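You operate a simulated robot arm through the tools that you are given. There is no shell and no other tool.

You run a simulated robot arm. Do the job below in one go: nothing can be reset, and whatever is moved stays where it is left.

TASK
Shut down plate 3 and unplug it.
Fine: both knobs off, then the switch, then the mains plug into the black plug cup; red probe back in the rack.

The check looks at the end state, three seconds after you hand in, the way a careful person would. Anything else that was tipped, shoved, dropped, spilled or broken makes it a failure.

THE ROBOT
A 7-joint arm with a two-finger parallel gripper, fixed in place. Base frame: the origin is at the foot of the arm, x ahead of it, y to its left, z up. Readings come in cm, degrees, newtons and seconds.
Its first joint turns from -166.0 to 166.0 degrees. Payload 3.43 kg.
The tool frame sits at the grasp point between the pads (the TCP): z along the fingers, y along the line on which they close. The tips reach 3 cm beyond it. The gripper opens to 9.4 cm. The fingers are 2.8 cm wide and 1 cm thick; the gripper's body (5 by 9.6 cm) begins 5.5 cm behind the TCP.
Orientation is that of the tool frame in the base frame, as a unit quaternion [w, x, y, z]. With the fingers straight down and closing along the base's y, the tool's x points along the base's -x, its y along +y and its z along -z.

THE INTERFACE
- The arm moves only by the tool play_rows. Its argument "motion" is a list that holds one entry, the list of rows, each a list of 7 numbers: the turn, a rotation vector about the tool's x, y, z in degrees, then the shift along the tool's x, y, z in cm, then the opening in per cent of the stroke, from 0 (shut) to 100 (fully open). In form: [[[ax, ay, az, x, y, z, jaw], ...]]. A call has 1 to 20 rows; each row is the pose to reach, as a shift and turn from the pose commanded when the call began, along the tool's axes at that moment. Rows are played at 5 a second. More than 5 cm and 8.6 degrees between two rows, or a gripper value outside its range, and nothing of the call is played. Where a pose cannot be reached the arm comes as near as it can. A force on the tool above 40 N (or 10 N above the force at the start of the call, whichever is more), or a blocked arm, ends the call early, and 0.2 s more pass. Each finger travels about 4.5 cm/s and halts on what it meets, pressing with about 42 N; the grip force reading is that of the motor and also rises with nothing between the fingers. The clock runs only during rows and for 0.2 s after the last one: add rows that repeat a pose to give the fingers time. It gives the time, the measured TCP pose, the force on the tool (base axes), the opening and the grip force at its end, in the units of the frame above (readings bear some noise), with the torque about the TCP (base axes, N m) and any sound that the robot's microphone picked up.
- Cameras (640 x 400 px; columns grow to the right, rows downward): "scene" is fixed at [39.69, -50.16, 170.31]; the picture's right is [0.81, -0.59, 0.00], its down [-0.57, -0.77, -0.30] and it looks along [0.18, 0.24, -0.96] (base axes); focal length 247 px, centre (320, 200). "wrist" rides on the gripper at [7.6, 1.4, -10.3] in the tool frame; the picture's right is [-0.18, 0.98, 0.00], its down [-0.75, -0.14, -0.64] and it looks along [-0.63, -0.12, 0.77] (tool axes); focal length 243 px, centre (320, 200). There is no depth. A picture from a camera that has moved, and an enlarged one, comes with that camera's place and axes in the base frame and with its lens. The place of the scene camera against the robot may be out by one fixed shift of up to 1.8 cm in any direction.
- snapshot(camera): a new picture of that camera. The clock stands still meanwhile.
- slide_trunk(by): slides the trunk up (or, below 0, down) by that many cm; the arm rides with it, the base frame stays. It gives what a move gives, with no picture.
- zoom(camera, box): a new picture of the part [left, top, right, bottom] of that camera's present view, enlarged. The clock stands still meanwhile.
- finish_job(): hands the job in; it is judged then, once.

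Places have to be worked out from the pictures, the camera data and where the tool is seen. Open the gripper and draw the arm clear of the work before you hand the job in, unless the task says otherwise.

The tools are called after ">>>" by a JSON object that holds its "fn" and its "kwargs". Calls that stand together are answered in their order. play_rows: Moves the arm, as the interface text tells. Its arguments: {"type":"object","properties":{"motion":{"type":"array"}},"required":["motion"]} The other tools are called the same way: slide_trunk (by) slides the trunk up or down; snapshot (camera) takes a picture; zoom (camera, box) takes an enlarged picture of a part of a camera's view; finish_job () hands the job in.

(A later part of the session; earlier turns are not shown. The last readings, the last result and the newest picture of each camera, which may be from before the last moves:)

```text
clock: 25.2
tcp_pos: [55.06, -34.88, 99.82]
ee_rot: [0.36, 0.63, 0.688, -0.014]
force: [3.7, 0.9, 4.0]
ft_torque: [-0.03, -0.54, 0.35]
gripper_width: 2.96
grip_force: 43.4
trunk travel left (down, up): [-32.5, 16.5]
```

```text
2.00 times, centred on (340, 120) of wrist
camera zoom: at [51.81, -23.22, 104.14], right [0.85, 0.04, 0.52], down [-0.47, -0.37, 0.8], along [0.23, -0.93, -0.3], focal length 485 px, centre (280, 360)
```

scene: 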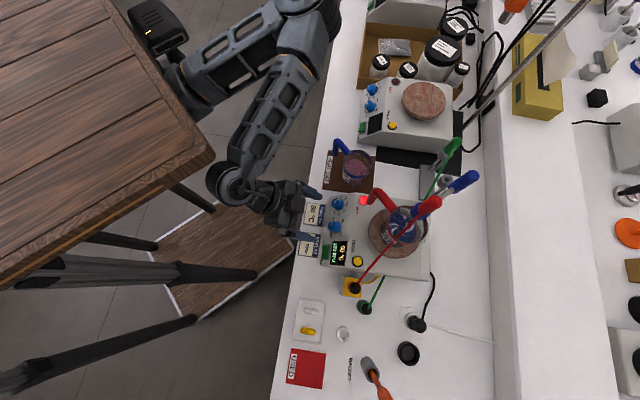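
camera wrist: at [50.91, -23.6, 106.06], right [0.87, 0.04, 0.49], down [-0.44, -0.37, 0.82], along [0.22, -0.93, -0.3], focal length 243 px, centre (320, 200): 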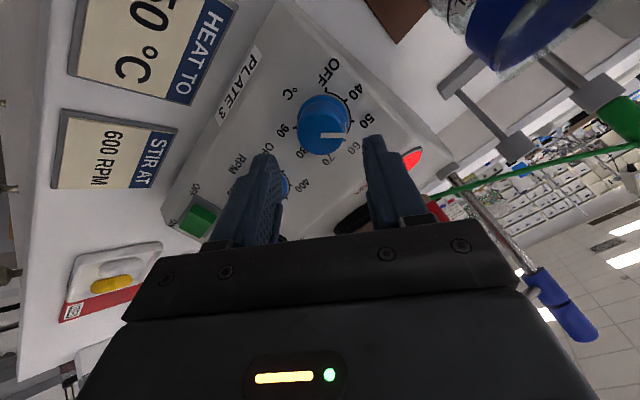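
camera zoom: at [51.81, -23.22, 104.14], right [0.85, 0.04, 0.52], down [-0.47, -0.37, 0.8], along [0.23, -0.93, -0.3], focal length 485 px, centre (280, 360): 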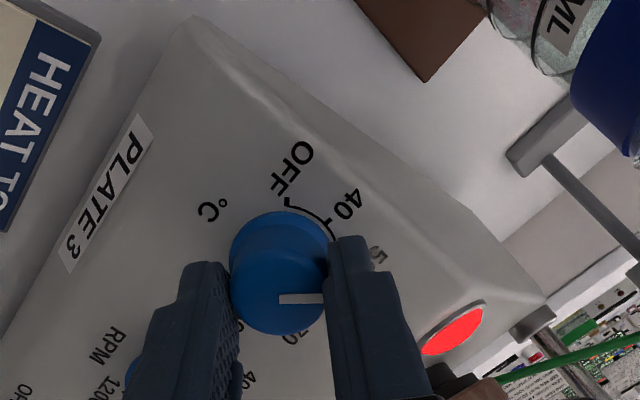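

Gripped cleanly (2.96 cm). I turn −90° towards OFF.

>>> {"fn": "play_rows", "kwargs": {"motion": [[[0, 0, -7.5, 0, 0, 0, 0], [0, 0, -15, 0, 0, 0, 0], [0, 0, -22.5, 0, 0, 0, 0], [0, 0, -30, 0, 0, 0, 0], [0, 0, -37.5, 0, 0, 0, 0], [0, 0, -45, 0, 0, 0, 0], [0, 0, -52.5, 0, 0, 0, 0], [0, 0, -60, 0, 0, 0, 0], [0, 0, -67.5, 0, 0, 0, 0], [0, 0, -75, 0, 0, 0, 0], [0, 0, -82.5, 0, 0, 0, 0], [0, 0, -90, 0, 0, 0, 0], [0, 0, -90, 0, 0, 0, 0]]]}}

>>> {"fn": "zoom", "kwargs": {"camera": "wrist", "box": [180, 20, 500, 220]}}

>>> {"fn": "zoom", "kwargs": {"camera": "scene", "box": [290, 170, 370, 270]}}

```text
clock: 28.0
tcp_pos: [55.09, -34.86, 99.68]
ee_rot: [0.242, -0.042, 0.933, -0.263]
force: [20.5, 14.6, -6.2]
ft_torque: [0.09, -0.53, -0.55]
gripper_width: 2.99
grip_force: 45.1
trunk travel left (down, up): [-32.5, 16.5]
```

```text
2.00 times, centred on (340, 120) of wrist
camera zoom: at [43.53, -30.29, 103.37], right [0.21, 0.88, -0.42], down [0.35, 0.34, 0.87], along [0.91, -0.34, -0.24], focal length 485 px, centre (280, 360)
```

zoom: 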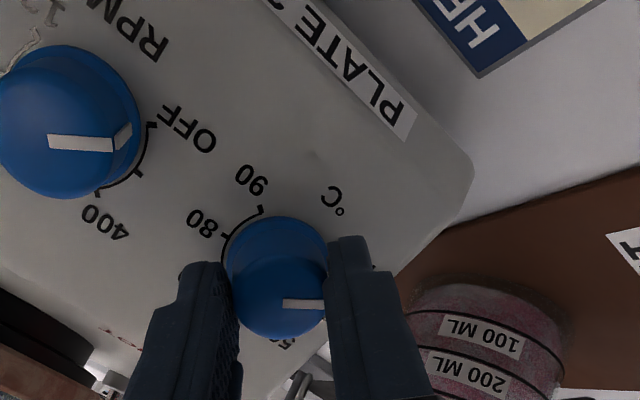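

```text
4.00 times, centred on (330, 220) of scene
camera zoom: at [39.69, -50.16, 170.31], right [0.81, -0.59, 0.0], down [-0.57, -0.77, -0.3], along [0.18, 0.24, -0.96], focal length 989 px, centre (280, 120)
```

zoom: 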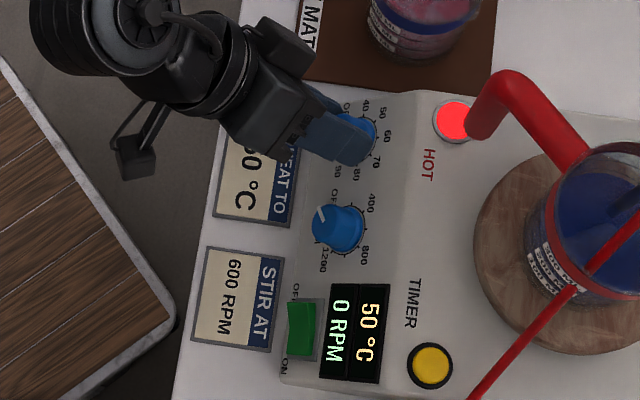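

Turned; I release, back off and check the pointer.

>>> {"fn": "play_rows", "kwargs": {"motion": [[[0, 0, 0, 0, 0, 0, 25], [0, 0, 0, 0, 0, 0, 50], [0, 0, 0, 0, 0, 0, 50], [0, 0, 0, 0, 0, -2, 50], [0, 0, 0, 0, 0, -4, 50], [0, 0, 0, 0, 0, -4, 50]]]}}

>>> {"fn": "zoom", "kwargs": {"camera": "wrist", "box": [180, 20, 500, 220]}}

>>> {"fn": "zoom", "kwargs": {"camera": "scene", "box": [310, 180, 360, 250]}}

```text
clock: 29.4
tcp_pos: [54.71, -35.32, 102.49]
ee_rot: [0.243, -0.04, 0.933, -0.264]
force: [0.7, -0.6, -0.5]
ft_torque: [0.0, -0.02, -0.01]
gripper_width: 4.72
grip_force: 0.0
out of reach, approached as far as the arm can: row 4, 5, 6
trunk travel left (down, up): [-32.5, 16.5]
```

```text
2.00 times, centred on (340, 120) of wrist
camera zoom: at [43.03, -30.78, 106.02], right [0.22, 0.88, -0.42], down [0.35, 0.34, 0.87], along [0.91, -0.34, -0.24], focal length 485 px, centre (280, 360)
```

zoom: 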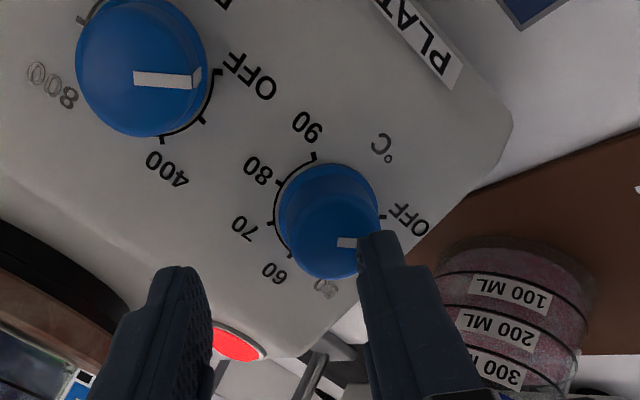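

```text
5.71 times, centred on (335, 215) of scene
camera zoom: at [39.69, -50.16, 170.31], right [0.81, -0.59, 0.0], down [-0.57, -0.77, -0.3], along [0.18, 0.24, -0.96], focal length 1413 px, centre (234, 114)
```

zoom: 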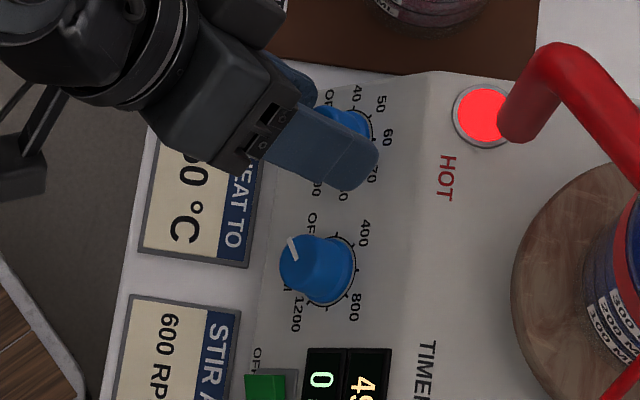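

The display is falling (49 °C) and both pointers line up with OFF, in the same direction as the stopped stir knob. I lift away, return the wrist to neutral roll and slide over to the rocker side with the jaws shut.

>>> {"fn": "play_rows", "kwargs": {"motion": [[[0, 0, 0, -0.9, -1.0, -1.5, 50], [0, 0, 0, -2.15, -2.56, -3.7, 50], [0, 0, 7.1, -0.8, -3.7, -3.7, 50], [0, 0, 14.3, 0.5, -4.8, -3.7, 30], [0, 0, 21.4, 1.8, -5.9, -3.7, 0], [0, 0, 28.6, 3.1, -7.0, -3.7, 0], [0, 0, 35.7, 4.4, -8.1, -3.7, 0], [0, 0, 42.8, 5.7, -9.2, -3.7, 0], [0, 0, 50, 7.04, -10.28, -3.7, 0], [0, 0, 50, 7.04, -10.28, -3.7, 0]]]}}

>>> {"fn": "snapshot", "kwargs": {"camera": "wrist"}}

>>> {"fn": "zoom", "kwargs": {"camera": "scene", "box": [290, 180, 370, 280]}}

```text
clock: 31.6
tcp_pos: [46.02, -43.87, 107.2]
ee_rot: [0.332, 0.359, 0.861, -0.137]
force: [-0.2, 0.9, 0.5]
ft_torque: [-0.01, 0.0, -0.02]
gripper_width: 0.0
grip_force: 32.9
trunk travel left (down, up): [-32.5, 16.5]
```

```text
taken
camera wrist: at [38.07, -33.88, 109.74], right [0.79, 0.6, 0.13], down [-0.01, -0.19, 0.98], along [0.61, -0.78, -0.15], focal length 243 px, centre (320, 200)
```

wrist: 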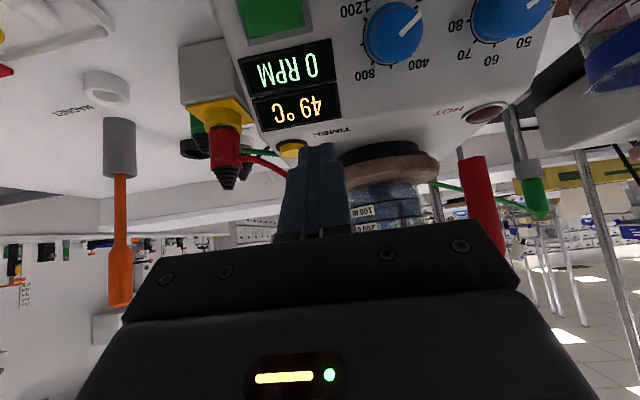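

```text
4.00 times, centred on (330, 230) of scene
camera zoom: at [39.69, -50.16, 170.31], right [0.81, -0.59, 0.0], down [-0.57, -0.77, -0.3], along [0.18, 0.24, -0.96], focal length 989 px, centre (280, 80)
```

zoom: 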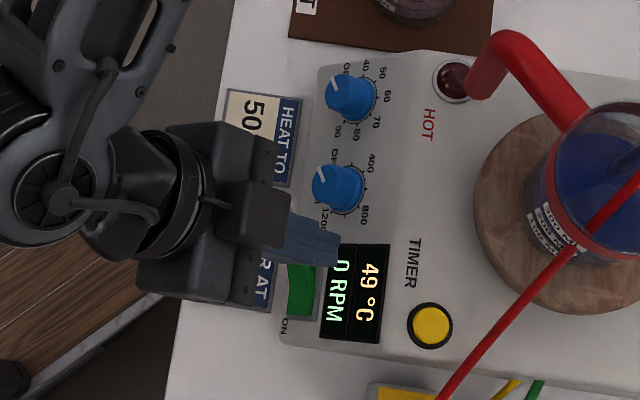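

The HOT lamp is out and both knobs point to OFF. Next is the rocker, whose OFF end is at about (D 64, L 1.7, z 95.5). I move the closed fingertips to hover above it.

>>> {"fn": "play_rows", "kwargs": {"motion": [[[0, 0, 0, 2.5, 0.05, 0, 0], [0, 0, 0, 5, 0.1, 1, 0], [0, 0, 0, 7.5, 0.1, 2.5, 0], [0, 0, 0, 7.5, 0.1, 3.5, 0], [0, 0, 0, 7.5, 0.1, 3.5, 0]]]}}

>>> {"fn": "snapshot", "kwargs": {"camera": "wrist"}}

>>> {"fn": "zoom", "kwargs": {"camera": "scene", "box": [290, 200, 370, 280]}}

```text
clock: 32.8
tcp_pos: [43.85, -41.5, 99.53]
ee_rot: [0.332, 0.358, 0.862, -0.137]
force: [0.3, 0.4, 0.0]
ft_torque: [0.01, 0.02, 0.01]
gripper_width: 0.0
grip_force: 32.9
trunk travel left (down, up): [-32.5, 16.5]
```

```text
taken
camera wrist: at [35.92, -31.55, 102.12], right [0.79, 0.6, 0.12], down [-0.01, -0.19, 0.98], along [0.61, -0.78, -0.15], focal length 243 px, centre (320, 200)
```

wrist: 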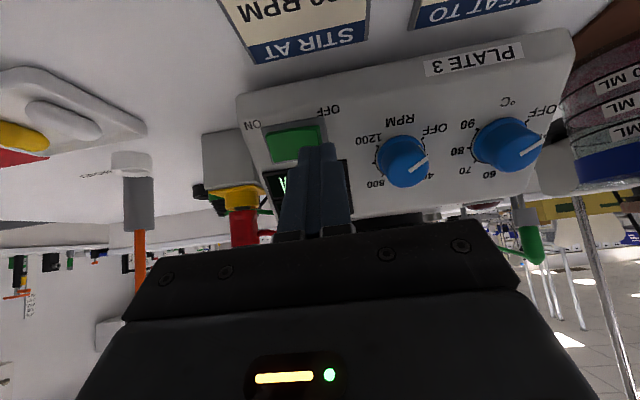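

```text
5.00 times, centred on (330, 240) of scene
camera zoom: at [39.69, -50.16, 170.31], right [0.81, -0.59, 0.0], down [-0.57, -0.77, -0.3], along [0.18, 0.24, -0.96], focal length 1236 px, centre (270, 0)
```

zoom: 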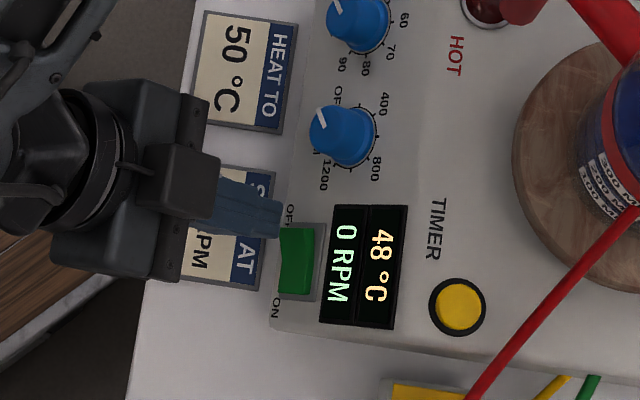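

Reached (standoff ≈5.6 cm). I zoom in to check the aim on the OFF end.

>>> {"fn": "zoom", "kwargs": {"camera": "wrist", "box": [220, 90, 380, 190]}}

```text
4.00 times, centred on (300, 140) of wrist
camera zoom: at [35.92, -31.55, 102.12], right [0.79, 0.6, 0.12], down [-0.01, -0.19, 0.98], along [0.61, -0.78, -0.15], focal length 970 px, centre (400, 440)
```

zoom: 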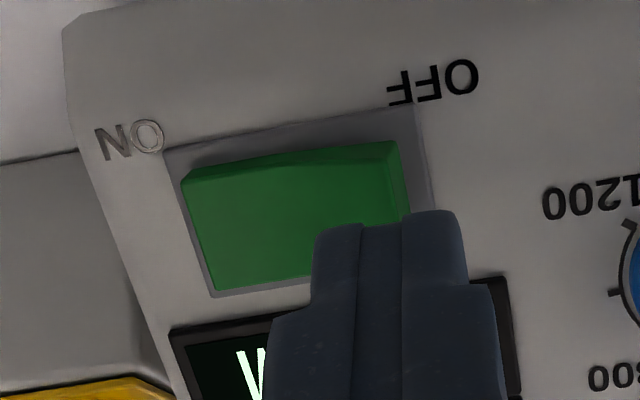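

The aim is good: the tips cover the OFF-most third of the rocker. I press in stepwise.

>>> {"fn": "play_rows", "kwargs": {"motion": [[[0, 0, 0, 0.2, 0.1, 0.6, 0], [0, 0, 0, 0.2, 0.1, 1.1, 0], [0, 0, 0, 0.2, 0.1, 1.5, 0], [0, 0, 0, 0.2, 0.1, 1.8, 0], [0, 0, 0, 0.2, 0.1, 2.1, 0], [0, 0, 0, 0.2, 0.1, 2.3, 0]]]}}

>>> {"fn": "zoom", "kwargs": {"camera": "wrist", "box": [220, 90, 380, 190]}}

>>> {"fn": "zoom", "kwargs": {"camera": "scene", "box": [290, 200, 370, 280]}}

```text
clock: 34.2
tcp_pos: [44.86, -42.37, 97.92]
ee_rot: [0.332, 0.358, 0.862, -0.138]
force: [-0.2, -0.3, 0.2]
ft_torque: [-0.02, 0.03, -0.03]
gripper_width: 0.01
grip_force: 32.8
trunk travel left (down, up): [-32.5, 16.5]
```

```text
4.00 times, centred on (300, 140) of wrist
camera zoom: at [36.96, -32.57, 100.39], right [0.79, 0.6, 0.12], down [-0.01, -0.19, 0.98], along [0.61, -0.78, -0.15], focal length 970 px, centre (400, 440)
```

zoom: 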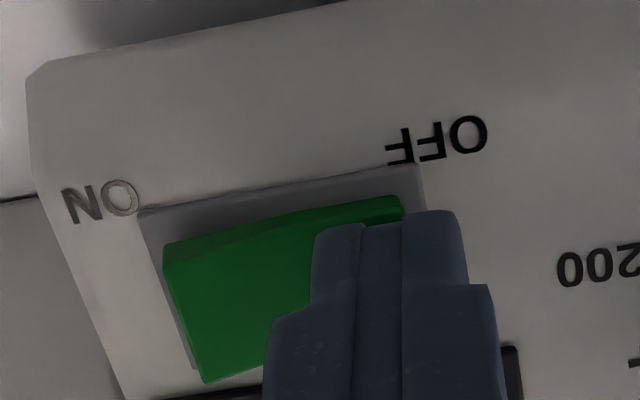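

```text
5.00 times, centred on (330, 240) of scene
camera zoom: at [39.69, -50.16, 170.31], right [0.81, -0.59, 0.0], down [-0.57, -0.77, -0.3], along [0.18, 0.24, -0.96], focal length 1236 px, centre (270, 0)
```

zoom: 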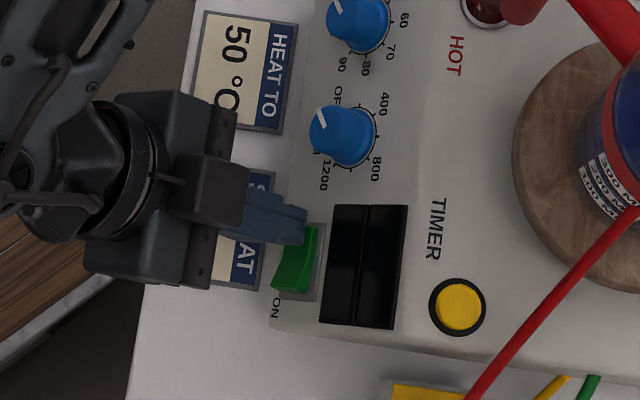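

The displays went dark, so the switch is OFF. I retreat upward, straighten the tool to vertical and slide right toward the plug area.

>>> {"fn": "play_rows", "kwargs": {"motion": [[[0, 0, 0, 0, 0, -1.5, 0], [0, 0, 0, -2.5, 0, -4, 0], [0, 0, 0, -5, 0, -6.5, 0], [0, 0, 0, -8, 0, -9, 0], [0, 7, 0, -9, -3.3, -9.8, 30], [0, 14, 0, -10, -6.6, -10.6, 60], [0, 21, 0, -11, -9.9, -11.4, 100], [0, 28, 0, -12, -13.2, -12.2, 100], [0, 35, 0, -13, -16.5, -13, 100], [0, 42, 0, -14, -20, -14, 100], [0, 42, 0, -14, -20, -14, 100]]]}}

>>> {"fn": "snapshot", "kwargs": {"camera": "scene"}}

>>> {"fn": "snapshot", "kwargs": {"camera": "wrist"}}

```text
clock: 36.6
tcp_pos: [31.59, -57.35, 117.59]
ee_rot: [0.0, 0.383, 0.924, 0.001]
force: [0.2, 0.6, 0.2]
ft_torque: [-0.01, -0.04, 0.03]
gripper_width: 9.4
grip_force: 0.0
trunk travel left (down, up): [-32.5, 16.5]
```

```text
taken
```

scene: 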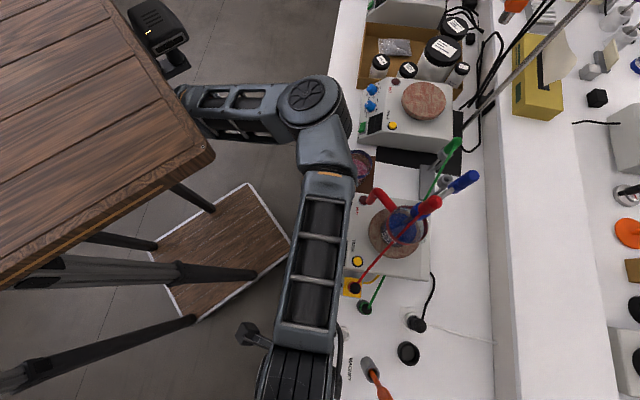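

```text
taken
camera wrist: at [27.02, -50.82, 127.83], right [0.83, 0.56, 0.0], down [0.43, -0.63, 0.64], along [0.36, -0.53, -0.77], focal length 243 px, centre (320, 200)
```

wrist: 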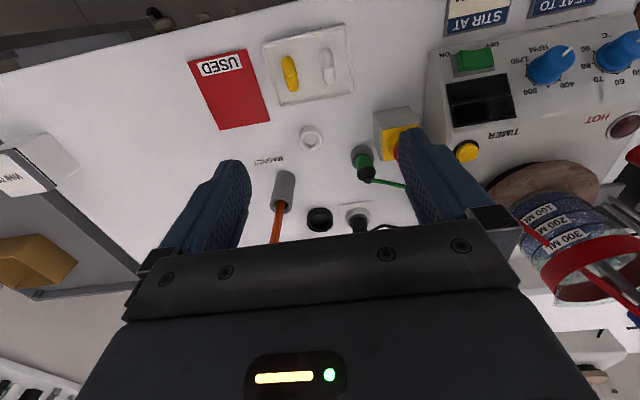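

Vertical and clear of the plate. I move outward over the plug and cup area for a closer look.

>>> {"fn": "play_rows", "kwargs": {"motion": [[[0, 0, 0, -4, 0, 0, 100], [0, 0, 0, -8, 0, 0, 100], [0, 0, 0, -12, 0, 0, 100], [0, 0, 0, -15, 0, 0, 100], [0, 0, 0, -15, 0, 0, 100]]]}}

>>> {"fn": "snapshot", "kwargs": {"camera": "wrist"}}

>>> {"fn": "zoom", "kwargs": {"camera": "wrist", "box": [230, 60, 430, 230]}}

>>> {"fn": "snapshot", "kwargs": {"camera": "scene"}}

```text
clock: 37.8
tcp_pos: [42.26, -67.73, 117.67]
ee_rot: [0.001, 0.383, 0.924, 0.0]
force: [-0.9, 0.1, 0.0]
ft_torque: [0.0, 0.0, -0.01]
gripper_width: 9.39
grip_force: 0.0
trunk travel left (down, up): [-32.5, 16.5]
```

```text
taken
camera wrist: at [37.68, -61.38, 127.85], right [0.83, 0.56, 0.0], down [0.43, -0.63, 0.64], along [0.36, -0.53, -0.77], focal length 243 px, centre (320, 200)
```

wrist: 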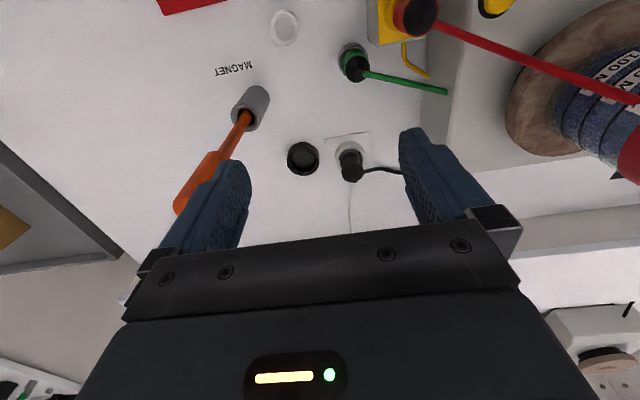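

```text
2.35 times, centred on (330, 145) of wrist
camera zoom: at [37.68, -61.38, 127.85], right [0.83, 0.56, 0.0], down [0.43, -0.63, 0.64], along [0.36, -0.53, -0.77], focal length 571 px, centre (296, 329)
```

zoom: 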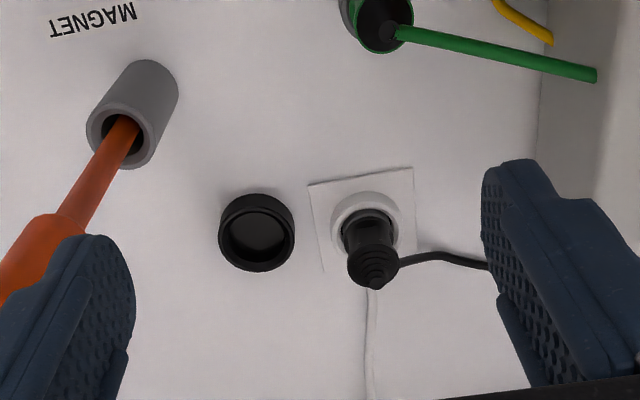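

```text
taken
```

scene: 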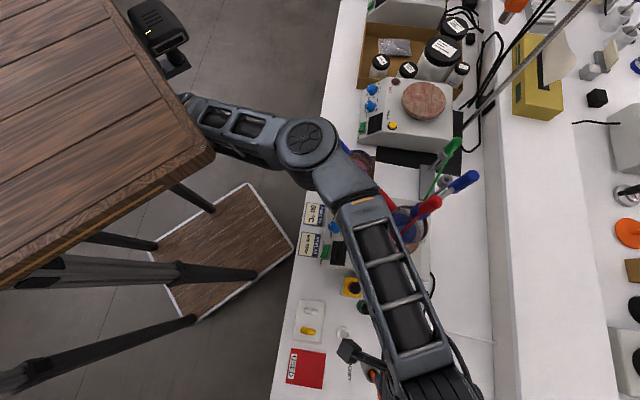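

The cup is at about (D 91.9, L −23.9, rim z≈89). I zoom closely on the plug and cup.

>>> {"fn": "zoom", "kwargs": {"camera": "wrist", "box": [310, 110, 400, 210]}}

>>> {"fn": "zoom", "kwargs": {"camera": "scene", "box": [390, 260, 450, 370]}}

```text
4.00 times, centred on (355, 160) of wrist
camera zoom: at [37.68, -61.38, 127.85], right [0.83, 0.56, 0.0], down [0.43, -0.63, 0.64], along [0.36, -0.53, -0.77], focal length 970 px, centre (180, 360)
```

zoom: 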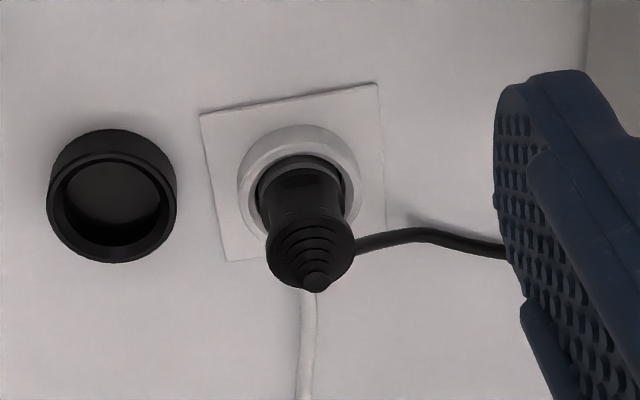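

```text
3.64 times, centred on (420, 315) of scene
camera zoom: at [39.69, -50.16, 170.31], right [0.81, -0.59, 0.0], down [-0.57, -0.77, -0.3], along [0.18, 0.24, -0.96], focal length 899 px, centre (-44, -218)
```

zoom: 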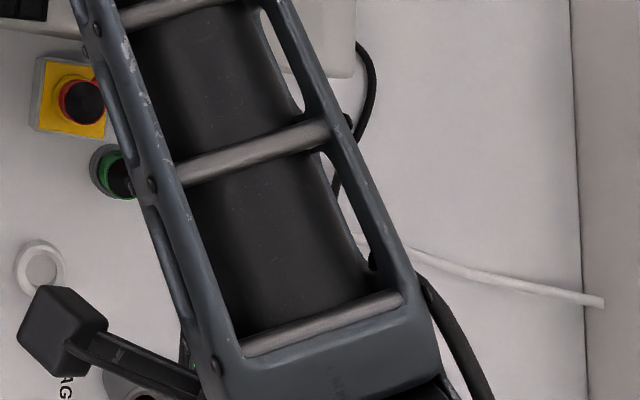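

A tall orange magnet stick stands near (D 80.5, L −28.7) with its top at z≈115, so I'll keep away from it. I move a bit out and down over the plug for a second, closer view.

>>> {"fn": "play_rows", "kwargs": {"motion": [[[0, 0, 0, -2, 1, 2, 100], [0, 0, 0, -4, 2, 5, 100], [0, 0, 0, -6, 2.2, 8, 100], [0, 0, 0, -6, 2.2, 8, 100], [0, 0, 0, -6, 2.2, 8, 100]]]}}

>>> {"fn": "snapshot", "kwargs": {"camera": "wrist"}}

>>> {"fn": "zoom", "kwargs": {"camera": "wrist", "box": [230, 60, 390, 230]}}

>>> {"fn": "snapshot", "kwargs": {"camera": "scene"}}

```text
clock: 39.0
tcp_pos: [47.79, -70.54, 109.44]
ee_rot: [0.001, 0.384, 0.923, 0.0]
force: [-0.3, -0.2, 0.3]
ft_torque: [-0.02, 0.04, 0.02]
gripper_width: 9.43
grip_force: 0.1
trunk travel left (down, up): [-32.5, 16.5]
```

```text
taken
camera wrist: at [43.26, -64.17, 119.67], right [0.83, 0.56, 0.0], down [0.43, -0.63, 0.64], along [0.36, -0.53, -0.77], focal length 243 px, centre (320, 200)
```

wrist: 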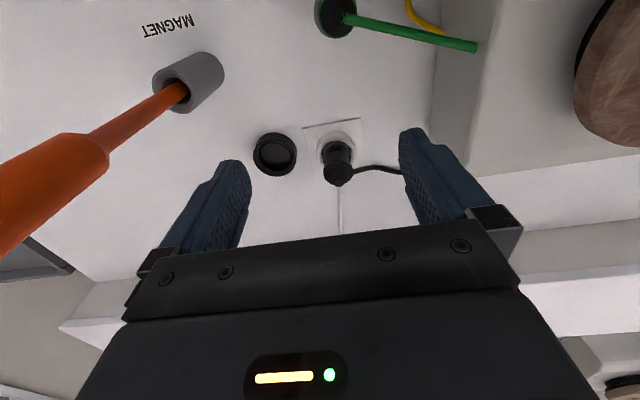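

```text
2.35 times, centred on (310, 145) of wrist
camera zoom: at [43.26, -64.17, 119.67], right [0.83, 0.56, 0.0], down [0.43, -0.63, 0.64], along [0.36, -0.53, -0.77], focal length 571 px, centre (344, 329)
```

zoom: 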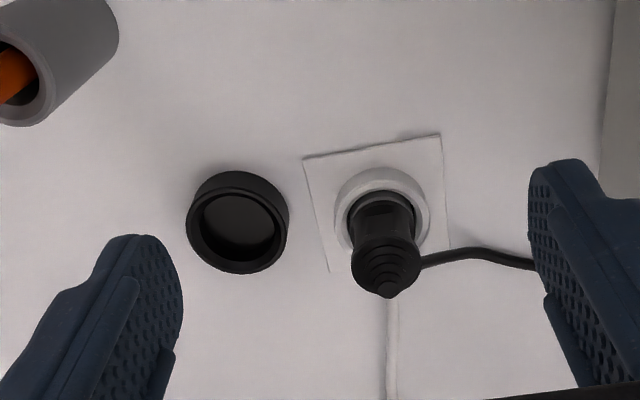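

```text
taken
```

scene: 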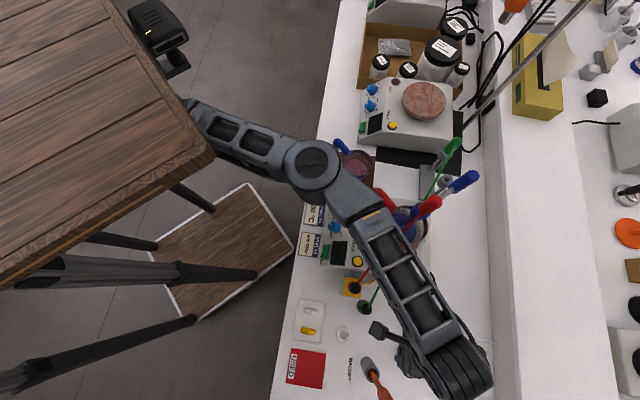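

I move outward 8 cm, to above the plug's depth, to get a proper stereo baseline for its position and height.

>>> {"fn": "play_rows", "kwargs": {"motion": [[[0, 0, 0, -3, 0, 0, 100], [0, 0, 0, -6, 0, 0, 100], [0, 0, 0, -8, 0, 0, 100], [0, 0, 0, -8, 0, 0, 100]]]}}

>>> {"fn": "snapshot", "kwargs": {"camera": "wrist"}}

>>> {"fn": "zoom", "kwargs": {"camera": "wrist", "box": [230, 0, 390, 170]}}

>>> {"fn": "snapshot", "kwargs": {"camera": "scene"}}

```text
clock: 40.0
tcp_pos: [52.66, -72.62, 109.39]
ee_rot: [0.001, 0.384, 0.923, 0.001]
force: [-1.3, -0.3, 0.1]
ft_torque: [-0.03, -0.06, -0.01]
gripper_width: 9.41
grip_force: 0.2
out of reach, approached as far as the arm can: row 2, 3, 4
trunk travel left (down, up): [-32.5, 16.5]
```

```text
taken
camera wrist: at [48.06, -66.14, 119.73], right [0.83, 0.56, 0.0], down [0.43, -0.63, 0.64], along [0.36, -0.53, -0.77], focal length 243 px, centre (320, 200)
```

wrist: 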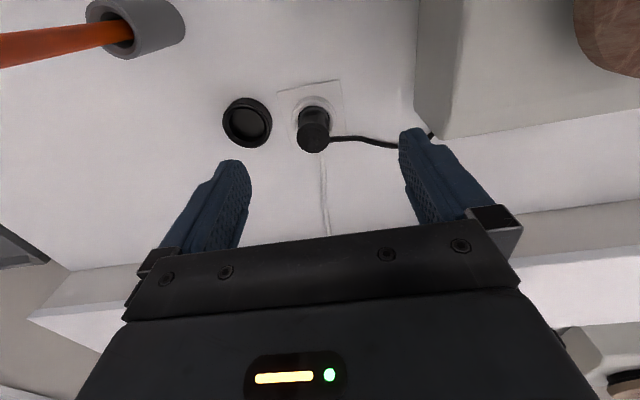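

```text
2.35 times, centred on (310, 85) of wrist
camera zoom: at [48.06, -66.14, 119.73], right [0.83, 0.56, 0.0], down [0.43, -0.63, 0.64], along [0.36, -0.53, -0.77], focal length 571 px, centre (344, 471)
```

zoom: 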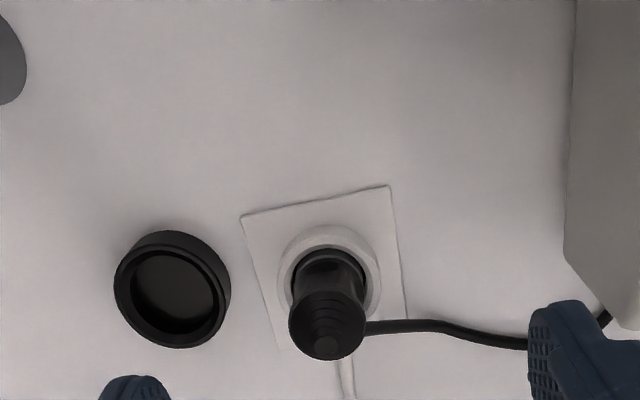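

```text
taken
```

scene: 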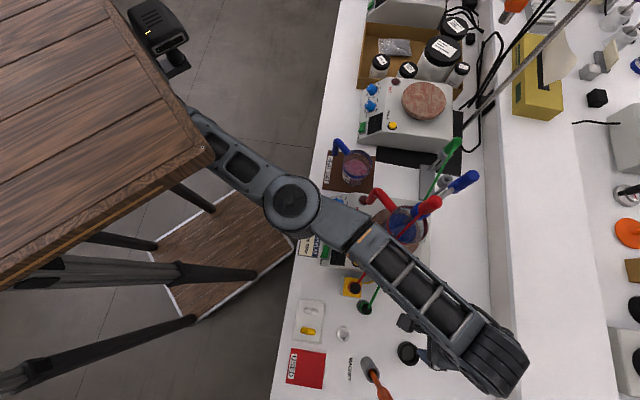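

Triangulation gives the plug axis at (D 92.0, L −15.6) with its top at z≈97.5, the cable leaving its +L side near z 96, and the cup centre at (91.0, −23.6) with its rim at z≈91. To avoid the cable I'll grip along D, so I back off slightly and roll the wrist −90°.

>>> {"fn": "play_rows", "kwargs": {"motion": [[[0, 0, 0, 2, -0.7, 0, 100], [0, 0, 0, 4, -1.5, 0, 100], [0, 0, -8.2, 4, -1.5, 0.5, 90], [0, 0, -16.4, 4, -1.5, 1, 80], [0, 0, -24.6, 4, -1.5, 1.5, 75], [0, 0, -32.8, 4, -1.5, 2, 75], [0, 0, -41, 4, -1.5, 2.5, 75], [0, 0, -49.2, 4, -1.5, 3, 75], [0, 0, -57.4, 4, -1.5, 3, 75], [0, 0, -65.6, 4, -1.5, 3, 75], [0, 0, -73.8, 4, -1.5, 3, 75], [0, 0, -82, 4, -1.5, 3, 75], [0, 0, -90, 4, -1.5, 3, 75], [0, 0, -90, 4, -1.5, 3, 75]]]}}

>>> {"fn": "snapshot", "kwargs": {"camera": "wrist"}}

>>> {"fn": "snapshot", "kwargs": {"camera": "scene"}}

```text
clock: 43.0
tcp_pos: [48.89, -70.92, 106.66]
ee_rot: [0.0, -0.383, 0.924, -0.001]
force: [-0.3, 0.1, 0.3]
ft_torque: [0.02, -0.01, 0.01]
gripper_width: 7.05
grip_force: 0.1
trunk travel left (down, up): [-32.5, 16.5]
```

```text
taken
camera wrist: at [42.25, -75.19, 116.84], right [-0.56, 0.83, 0.0], down [0.63, 0.43, 0.64], along [0.53, 0.36, -0.77], focal length 243 px, centre (320, 200)
```

wrist: 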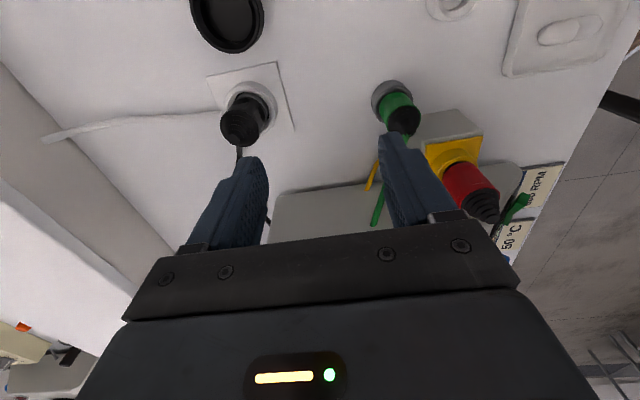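

```text
taken
```

scene: 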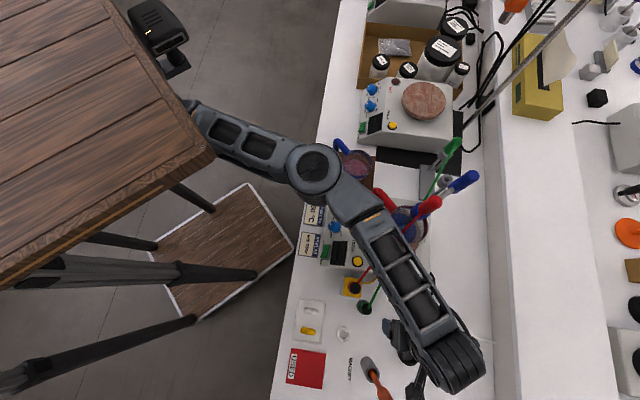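

Roll succeeded. I zoom in from this side to cross-check the plug's D position and the cable.

>>> {"fn": "zoom", "kwargs": {"camera": "wrist", "box": [170, 0, 330, 170]}}

```text
2.35 times, centred on (250, 85) of wrist
camera zoom: at [42.25, -75.19, 116.84], right [-0.56, 0.83, 0.0], down [0.63, 0.43, 0.64], along [0.53, 0.36, -0.77], focal length 571 px, centre (485, 471)
```

zoom: 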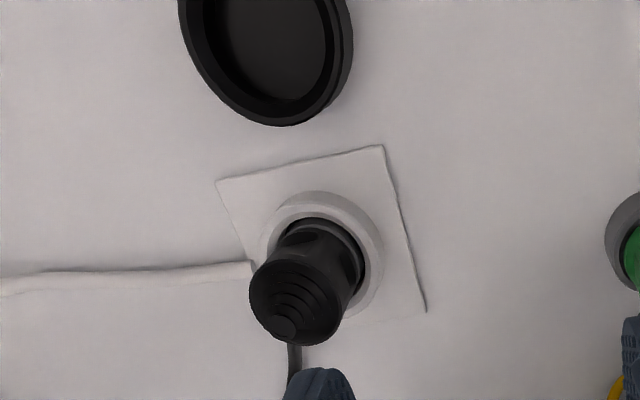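

Plug axis confirmed at (D 92.1, L −15.55), top z 97.7. I move out over it at a safe height and check reach.

>>> {"fn": "play_rows", "kwargs": {"motion": [[[0, 0, 0, 0, -2.5, 1, 75], [0, 0, 0, 0, -5, 2, 75], [0, 0, 0, 0, -7.4, 3, 75], [0, 0, 0, 0, -7.4, 3.5, 75], [0, 0, 0, 0, -7.4, 3.5, 75]]]}}

>>> {"fn": "snapshot", "kwargs": {"camera": "wrist"}}

>>> {"fn": "snapshot", "kwargs": {"camera": "scene"}}

```text
clock: 44.2
tcp_pos: [52.81, -72.81, 103.46]
ee_rot: [0.001, -0.381, 0.924, 0.0]
force: [-0.5, -0.2, -0.4]
ft_torque: [-0.02, 0.02, 0.01]
gripper_width: 7.05
grip_force: 0.1
out of reach, approached as far as the arm can: row 2, 3, 4, 5
trunk travel left (down, up): [-32.5, 16.5]
```

```text
taken
camera wrist: at [46.27, -77.36, 113.62], right [-0.56, 0.83, 0.0], down [0.63, 0.43, 0.64], along [0.53, 0.36, -0.77], focal length 243 px, centre (320, 200)
```

wrist: 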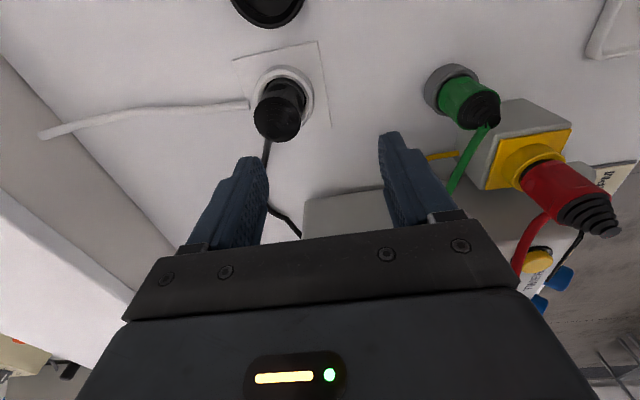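

```text
taken
```

scene: 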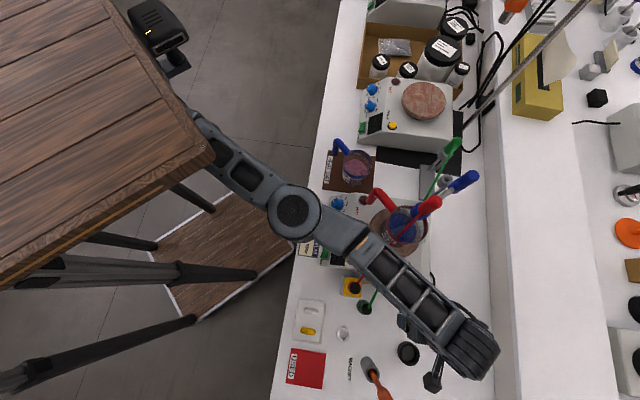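

The arm stops at r≈90, short of the plug. I look at the arm posture to decide how the trunk height should change.

>>> {"fn": "zoom", "kwargs": {"camera": "scene", "box": [170, 90, 520, 400]}}

>>> {"fn": "slide_trunk", "kwargs": {"by": 5}}

```text
1.29 times, centred on (345, 245) of scene
camera zoom: at [39.69, -50.16, 170.31], right [0.81, -0.59, 0.0], down [-0.57, -0.77, -0.3], along [0.18, 0.24, -0.96], focal length 319 px, centre (288, 142)
```

zoom: 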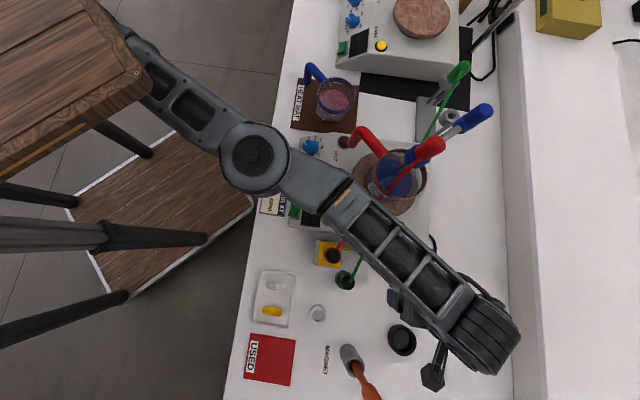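

```text
clock: 45.1
tcp_pos: [52.84, -72.99, 108.4]
ee_rot: [0.001, -0.382, 0.924, -0.001]
force: [0.8, -0.7, -1.0]
ft_torque: [0.02, -0.02, -0.01]
gripper_width: 7.04
grip_force: 0.1
trunk travel left (down, up): [-37.5, 11.5]
```

Trunk up 5 cm. Now I try lowering the TCP 5 cm and reaching outward to test whether reach improved.

>>> {"fn": "play_rows", "kwargs": {"motion": [[[0, 0, 0, 0.3, -0.8, 1.5, 75], [0, 0, 0, 0.8, -1.8, 3, 75], [0, 0, 0, 1.3, -3.1, 5, 75], [0, 0, 0, 1.3, -3.1, 5, 75], [0, 0, 0, 1.3, -3.1, 5, 75]]]}}

```text
clock: 46.4
tcp_pos: [53.04, -72.9, 103.46]
ee_rot: [0.002, -0.382, 0.924, -0.001]
force: [0.1, -0.1, 0.5]
ft_torque: [-0.01, -0.01, 0.01]
gripper_width: 7.03
grip_force: 0.0
out of reach, approached as far as the arm can: row 1, 2, 3, 4, 5
trunk travel left (down, up): [-37.5, 11.5]
```

Raising gives only ~0.2 cm, so trunk height isn't the limiter. I test whether a modest outward tilt (12° in D) lets the TCP get over the plug.

>>> {"fn": "play_rows", "kwargs": {"motion": [[[4, 0, 0, 0.5, -1, 0, 75], [8, 0, 0, 1, -2, 0, 75], [12, 0, 0, 1.5, -3.1, 0, 75], [12, 0, 0, 1.5, -3.1, 0, 75], [12, 0, 0, 1.5, -3.1, 0, 75]]]}}

>>> {"fn": "snapshot", "kwargs": {"camera": "scene"}}

```text
clock: 47.5
tcp_pos: [54.2, -76.28, 103.3]
ee_rot: [0.041, -0.38, 0.919, -0.097]
force: [0.4, 0.3, -0.6]
ft_torque: [-0.02, -0.03, -0.02]
gripper_width: 7.05
grip_force: 0.0
trunk travel left (down, up): [-37.5, 11.5]
```

```text
taken
```

scene: 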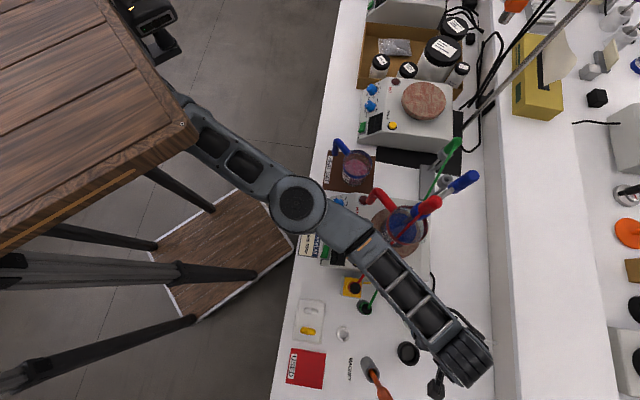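

A tilt solves the reach. The pads should stay parallel to the plug, so I'll tilt within the pad plane: yaw −30° from neutral with a 12° tilt, which also keeps the fingers clear of the cable. First I back off to vertical.

>>> {"fn": "play_rows", "kwargs": {"motion": [[[-4, 0, 0, 0, 1.5, -1, 75], [-8, 0, 0, 0, 3, -2, 75], [-12, 0, 0, 0, 4.5, -3, 75], [-12, 0, 0, 0, 4.5, -3, 75]]]}}

>>> {"fn": "play_rows", "kwargs": {"motion": [[[0, 0, 7.5, 0, 0, 0, 75], [0, 0, 15, 0, 0, 0, 75], [0, 0, 22.5, 0, 0, 0, 75], [0, 0, 30, 0, 0, 0, 75], [0, 0, 37.5, 0, 0, 0, 75], [0, 0, 45, 0, 0, 0, 75], [0, 0, 52.5, 0, 0, 0, 75], [0, 0, 60, 0, 0, 0, 75], [0, 0, 60, 0, 0, 0, 75]]]}}

>>> {"fn": "play_rows", "kwargs": {"motion": [[[0, -4, 0, 0, 0, 0, 75], [0, -8, 0, 0, 0, 0, 75], [0, -12, 0, 0, 0, 0, 75], [0, -12, 0, 0, 0, 0, 75]]]}}

>>> {"fn": "snapshot", "kwargs": {"camera": "wrist"}}

```text
clock: 48.5
tcp_pos: [50.56, -72.74, 105.34]
ee_rot: [0.001, -0.383, 0.924, -0.002]
force: [0.1, -0.1, -0.1]
ft_torque: [-0.02, 0.02, -0.01]
gripper_width: 7.04
grip_force: 0.1
trunk travel left (down, up): [-37.5, 11.5]
```

```text
clock: 50.5
tcp_pos: [50.87, -72.77, 105.38]
ee_rot: [0.002, 0.132, 0.991, 0.0]
force: [0.0, 0.2, 0.1]
ft_torque: [-0.02, 0.01, 0.03]
gripper_width: 7.07
grip_force: 0.1
trunk travel left (down, up): [-37.5, 11.5]
```

```text
clock: 51.5
tcp_pos: [50.76, -72.73, 105.39]
ee_rot: [0.104, 0.13, 0.986, -0.014]
force: [0.2, -0.1, 0.3]
ft_torque: [-0.02, 0.0, -0.01]
gripper_width: 7.04
grip_force: 0.0
trunk travel left (down, up): [-37.5, 11.5]
```

```text
taken
camera wrist: at [41.77, -68.83, 113.76], right [0.43, 0.9, 0.04], down [0.54, -0.29, 0.79], along [0.72, -0.32, -0.62], focal length 243 px, centre (320, 200)
```

wrist: 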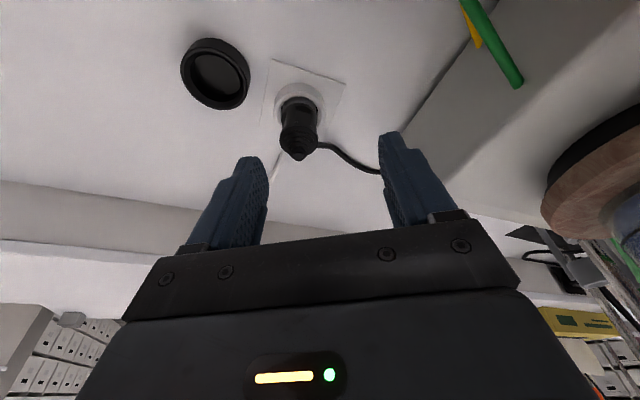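

Orientation is good, with the cable passing outside the right finger. I zoom to refine the plug position from this third angle.

>>> {"fn": "zoom", "kwargs": {"camera": "wrist", "box": [200, 50, 400, 190]}}

```text
2.86 times, centred on (300, 120) of wrist
camera zoom: at [41.77, -68.83, 113.76], right [0.43, 0.9, 0.04], down [0.54, -0.29, 0.79], along [0.72, -0.32, -0.62], focal length 693 px, centre (377, 429)
```

zoom: 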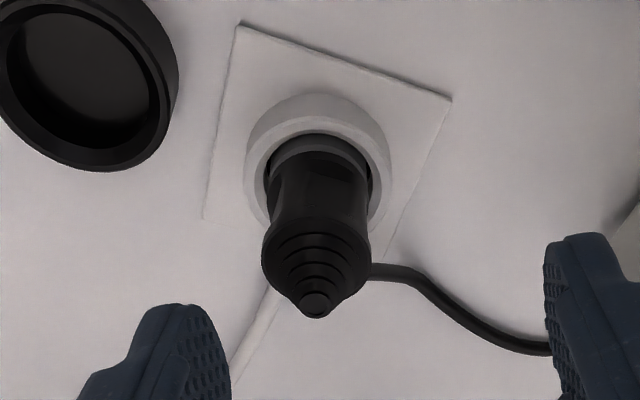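

All rays agree: plug axis at base (54.13, −76.12), top 97.55. I move straight above it.

>>> {"fn": "play_rows", "kwargs": {"motion": [[[0, 0, 0, -1.2, -0.8, 1, 75], [0, 0, 0, -2.4, -1.6, 2.1, 75], [0, 0, 0, -3.54, -2.4, 3.2, 75], [0, 0, 0, -3.54, -2.4, 3.2, 75], [0, 0, 0, -3.54, -2.4, 3.2, 75]]]}}

>>> {"fn": "snapshot", "kwargs": {"camera": "wrist"}}

>>> {"fn": "snapshot", "kwargs": {"camera": "scene"}}

```text
clock: 52.8
tcp_pos: [53.79, -74.91, 103.09]
ee_rot: [0.105, 0.131, 0.986, -0.014]
force: [-0.1, -0.3, -0.3]
ft_torque: [0.04, 0.01, 0.01]
gripper_width: 7.05
grip_force: 0.0
out of reach, approached as far as the arm can: row 3, 4, 5
trunk travel left (down, up): [-37.5, 11.5]
```

```text
taken
camera wrist: at [44.69, -71.1, 111.52], right [0.43, 0.9, 0.04], down [0.54, -0.29, 0.79], along [0.72, -0.32, -0.62], focal length 243 px, centre (320, 200)
```

wrist: 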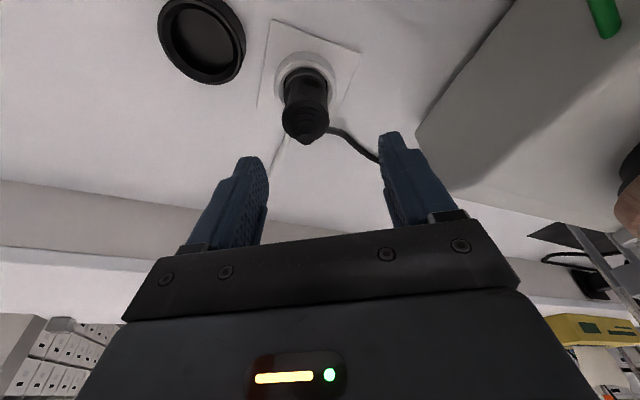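

```text
taken
```

scene: 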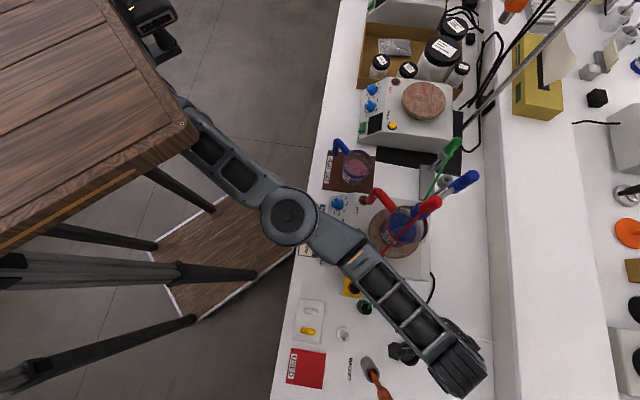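

Still 1.2 cm short, so I add 6° of tilt (to 18°) in the pad plane and complete the shift.

>>> {"fn": "play_rows", "kwargs": {"motion": [[[0, -3, 0, -0.2, -0.4, 0, 75], [0, -6, 0, -0.4, -0.8, 0.1, 75], [0, -6, 0, -0.63, -1.08, 0.13, 75], [0, -6, 0, -0.63, -1.08, 0.13, 75], [0, -6, 0, -0.63, -1.08, 0.13, 75]]]}}

>>> {"fn": "snapshot", "kwargs": {"camera": "wrist"}}

```text
clock: 54.0
tcp_pos: [54.07, -76.0, 103.27]
ee_rot: [0.157, 0.129, 0.979, -0.021]
force: [0.8, 1.0, -0.5]
ft_torque: [-0.03, 0.0, 0.04]
gripper_width: 7.05
grip_force: 0.0
out of reach, approached as far as the arm can: row 3
trunk travel left (down, up): [-37.5, 11.5]
```

```text
taken
camera wrist: at [44.19, -71.89, 110.56], right [0.42, 0.9, 0.06], down [0.46, -0.27, 0.85], along [0.78, -0.33, -0.53], focal length 243 px, centre (320, 200)
```

wrist: 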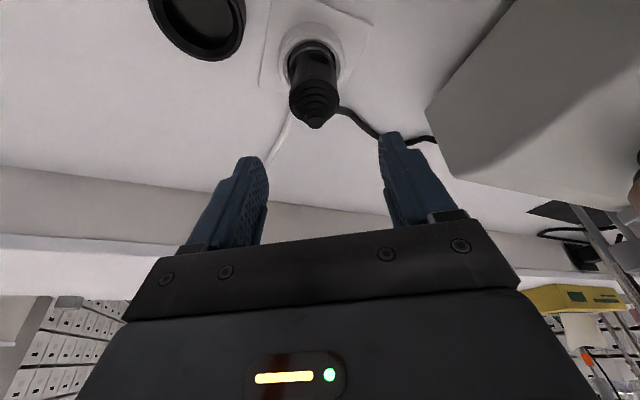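

Aligned over the plug within 0.15 cm. I descend vertically 8 cm around it, jaws still open.

>>> {"fn": "play_rows", "kwargs": {"motion": [[[0, 0, 0, 0.62, -0.05, 1.9, 75], [0, 0, 0, 1.24, -0.08, 3.8, 75], [0, 0, 0, 1.86, -0.1, 5.75, 75], [0, 0, 0, 2.49, -0.1, 7.67, 75], [0, 0, 0, 2.49, -0.1, 7.67, 75]]]}}

>>> {"fn": "snapshot", "kwargs": {"camera": "wrist"}}

>>> {"fn": "zoom", "kwargs": {"camera": "scene", "box": [340, 250, 520, 400]}}

```text
clock: 55.1
tcp_pos: [53.83, -75.14, 94.92]
ee_rot: [0.155, 0.129, 0.979, -0.02]
force: [0.1, 0.2, 0.1]
ft_torque: [0.03, -0.02, -0.01]
gripper_width: 7.03
grip_force: 0.0
out of reach, approached as far as the arm can: row 1, 2, 3, 4, 5
trunk travel left (down, up): [-37.5, 11.5]
```

```text
taken
camera wrist: at [44.02, -71.02, 102.31], right [0.42, 0.9, 0.06], down [0.46, -0.27, 0.84], along [0.78, -0.33, -0.53], focal length 243 px, centre (320, 200)
```

wrist: 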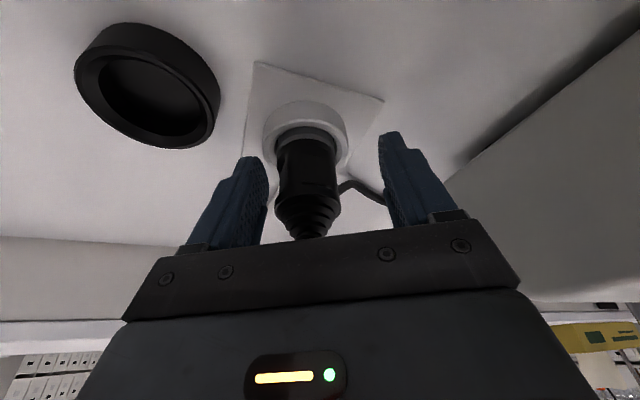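

```text
2.67 times, centred on (430, 325) of scene
camera zoom: at [39.69, -50.16, 170.31], right [0.81, -0.59, 0.0], down [-0.57, -0.77, -0.3], along [0.18, 0.24, -0.96], focal length 659 px, centre (27, -133)
```

zoom: 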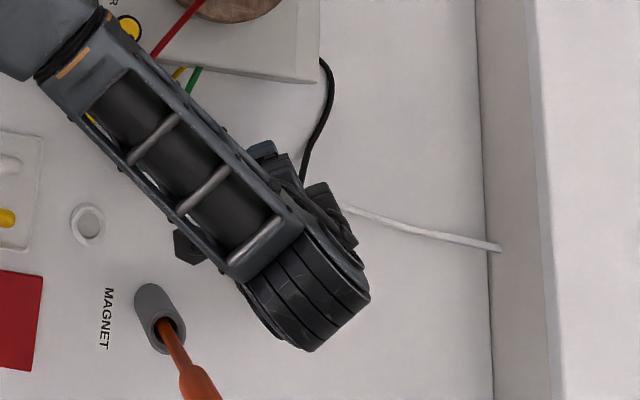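

Going lower with the arm cost about 1 cm of reach. Instead I rise back, re-align above the plug, and then lower using the trunk so the arm posture stays fixed.

>>> {"fn": "play_rows", "kwargs": {"motion": [[[0, 0, 0, -0.64, 0, -1.97, 75], [0, 0, 0, -1.28, 0, -3.95, 75], [0, 0, 0, -1.92, 0, -5.9, 75], [0, 0, 0, -2.56, 0, -7.9, 75], [0, 0, 0, -3.08, -0.87, -7.72, 75], [0, 0, 0, -3.08, -0.87, -7.72, 75], [0, 0, 0, -3.08, -0.87, -7.72, 75]]]}}

```text
clock: 56.8
tcp_pos: [54.18, -75.67, 103.2]
ee_rot: [0.156, 0.13, 0.979, -0.021]
force: [0.2, 0.2, 0.2]
ft_torque: [0.0, 0.02, -0.02]
gripper_width: 7.07
grip_force: 0.0
out of reach, approached as far as the arm can: row 3, 4, 5, 6, 7
trunk travel left (down, up): [-37.5, 11.5]
```

Slightly short again (0.45 cm); I add 4° more tilt for margin and finish the alignment.

>>> {"fn": "play_rows", "kwargs": {"motion": [[[0, -2, 0, 0, -0.2, 0, 75], [0, -4, 0, 0, -0.45, 0, 75], [0, -4, 0, -0.07, -0.45, 0, 75], [0, -4, 0, -0.07, -0.45, 0, 75], [0, -4, 0, -0.07, -0.45, 0, 75]]]}}

```text
clock: 58.0
tcp_pos: [54.2, -76.27, 103.3]
ee_rot: [0.19, 0.129, 0.973, -0.025]
force: [-0.7, -1.0, 0.9]
ft_torque: [0.01, -0.02, 0.0]
gripper_width: 7.06
grip_force: 0.0
trunk travel left (down, up): [-37.5, 11.5]
```

Aligned at (54.2, −76.3). Now I lower the trunk 8 cm so the fingers come down around the plug.

>>> {"fn": "slide_trunk", "kwargs": {"by": -8}}

>>> {"fn": "snapshot", "kwargs": {"camera": "wrist"}}

>>> {"fn": "snapshot", "kwargs": {"camera": "scene"}}

```text
clock: 59.1
tcp_pos: [54.16, -76.23, 95.16]
ee_rot: [0.19, 0.129, 0.973, -0.024]
force: [-1.1, 0.1, 0.3]
ft_torque: [0.02, 0.0, 0.0]
gripper_width: 7.04
grip_force: 0.2
trunk travel left (down, up): [-29.5, 19.5]
```

```text
taken
camera wrist: at [43.83, -72.07, 101.89], right [0.42, 0.9, 0.07], down [0.4, -0.26, 0.88], along [0.81, -0.34, -0.47], focal length 243 px, centre (320, 200)
```

wrist: 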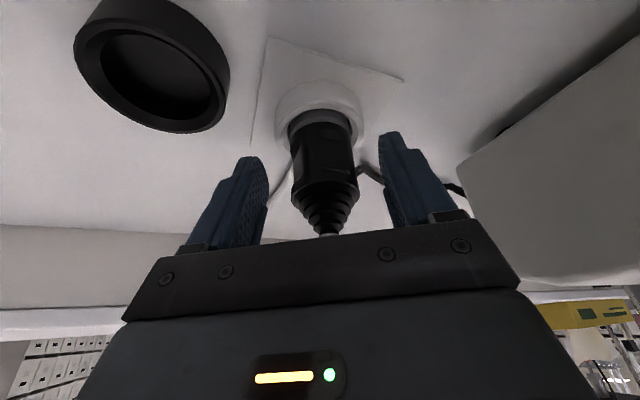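

```text
taken
```

scene: 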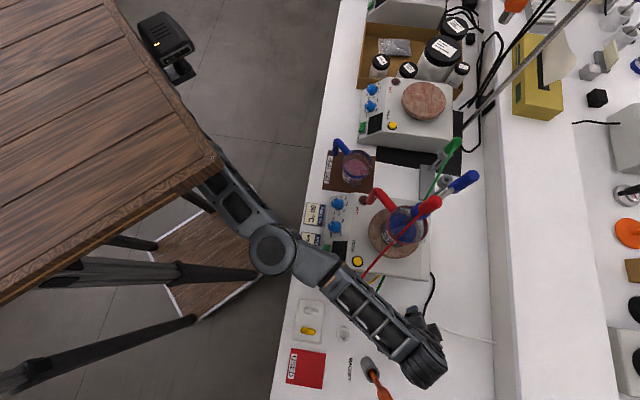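

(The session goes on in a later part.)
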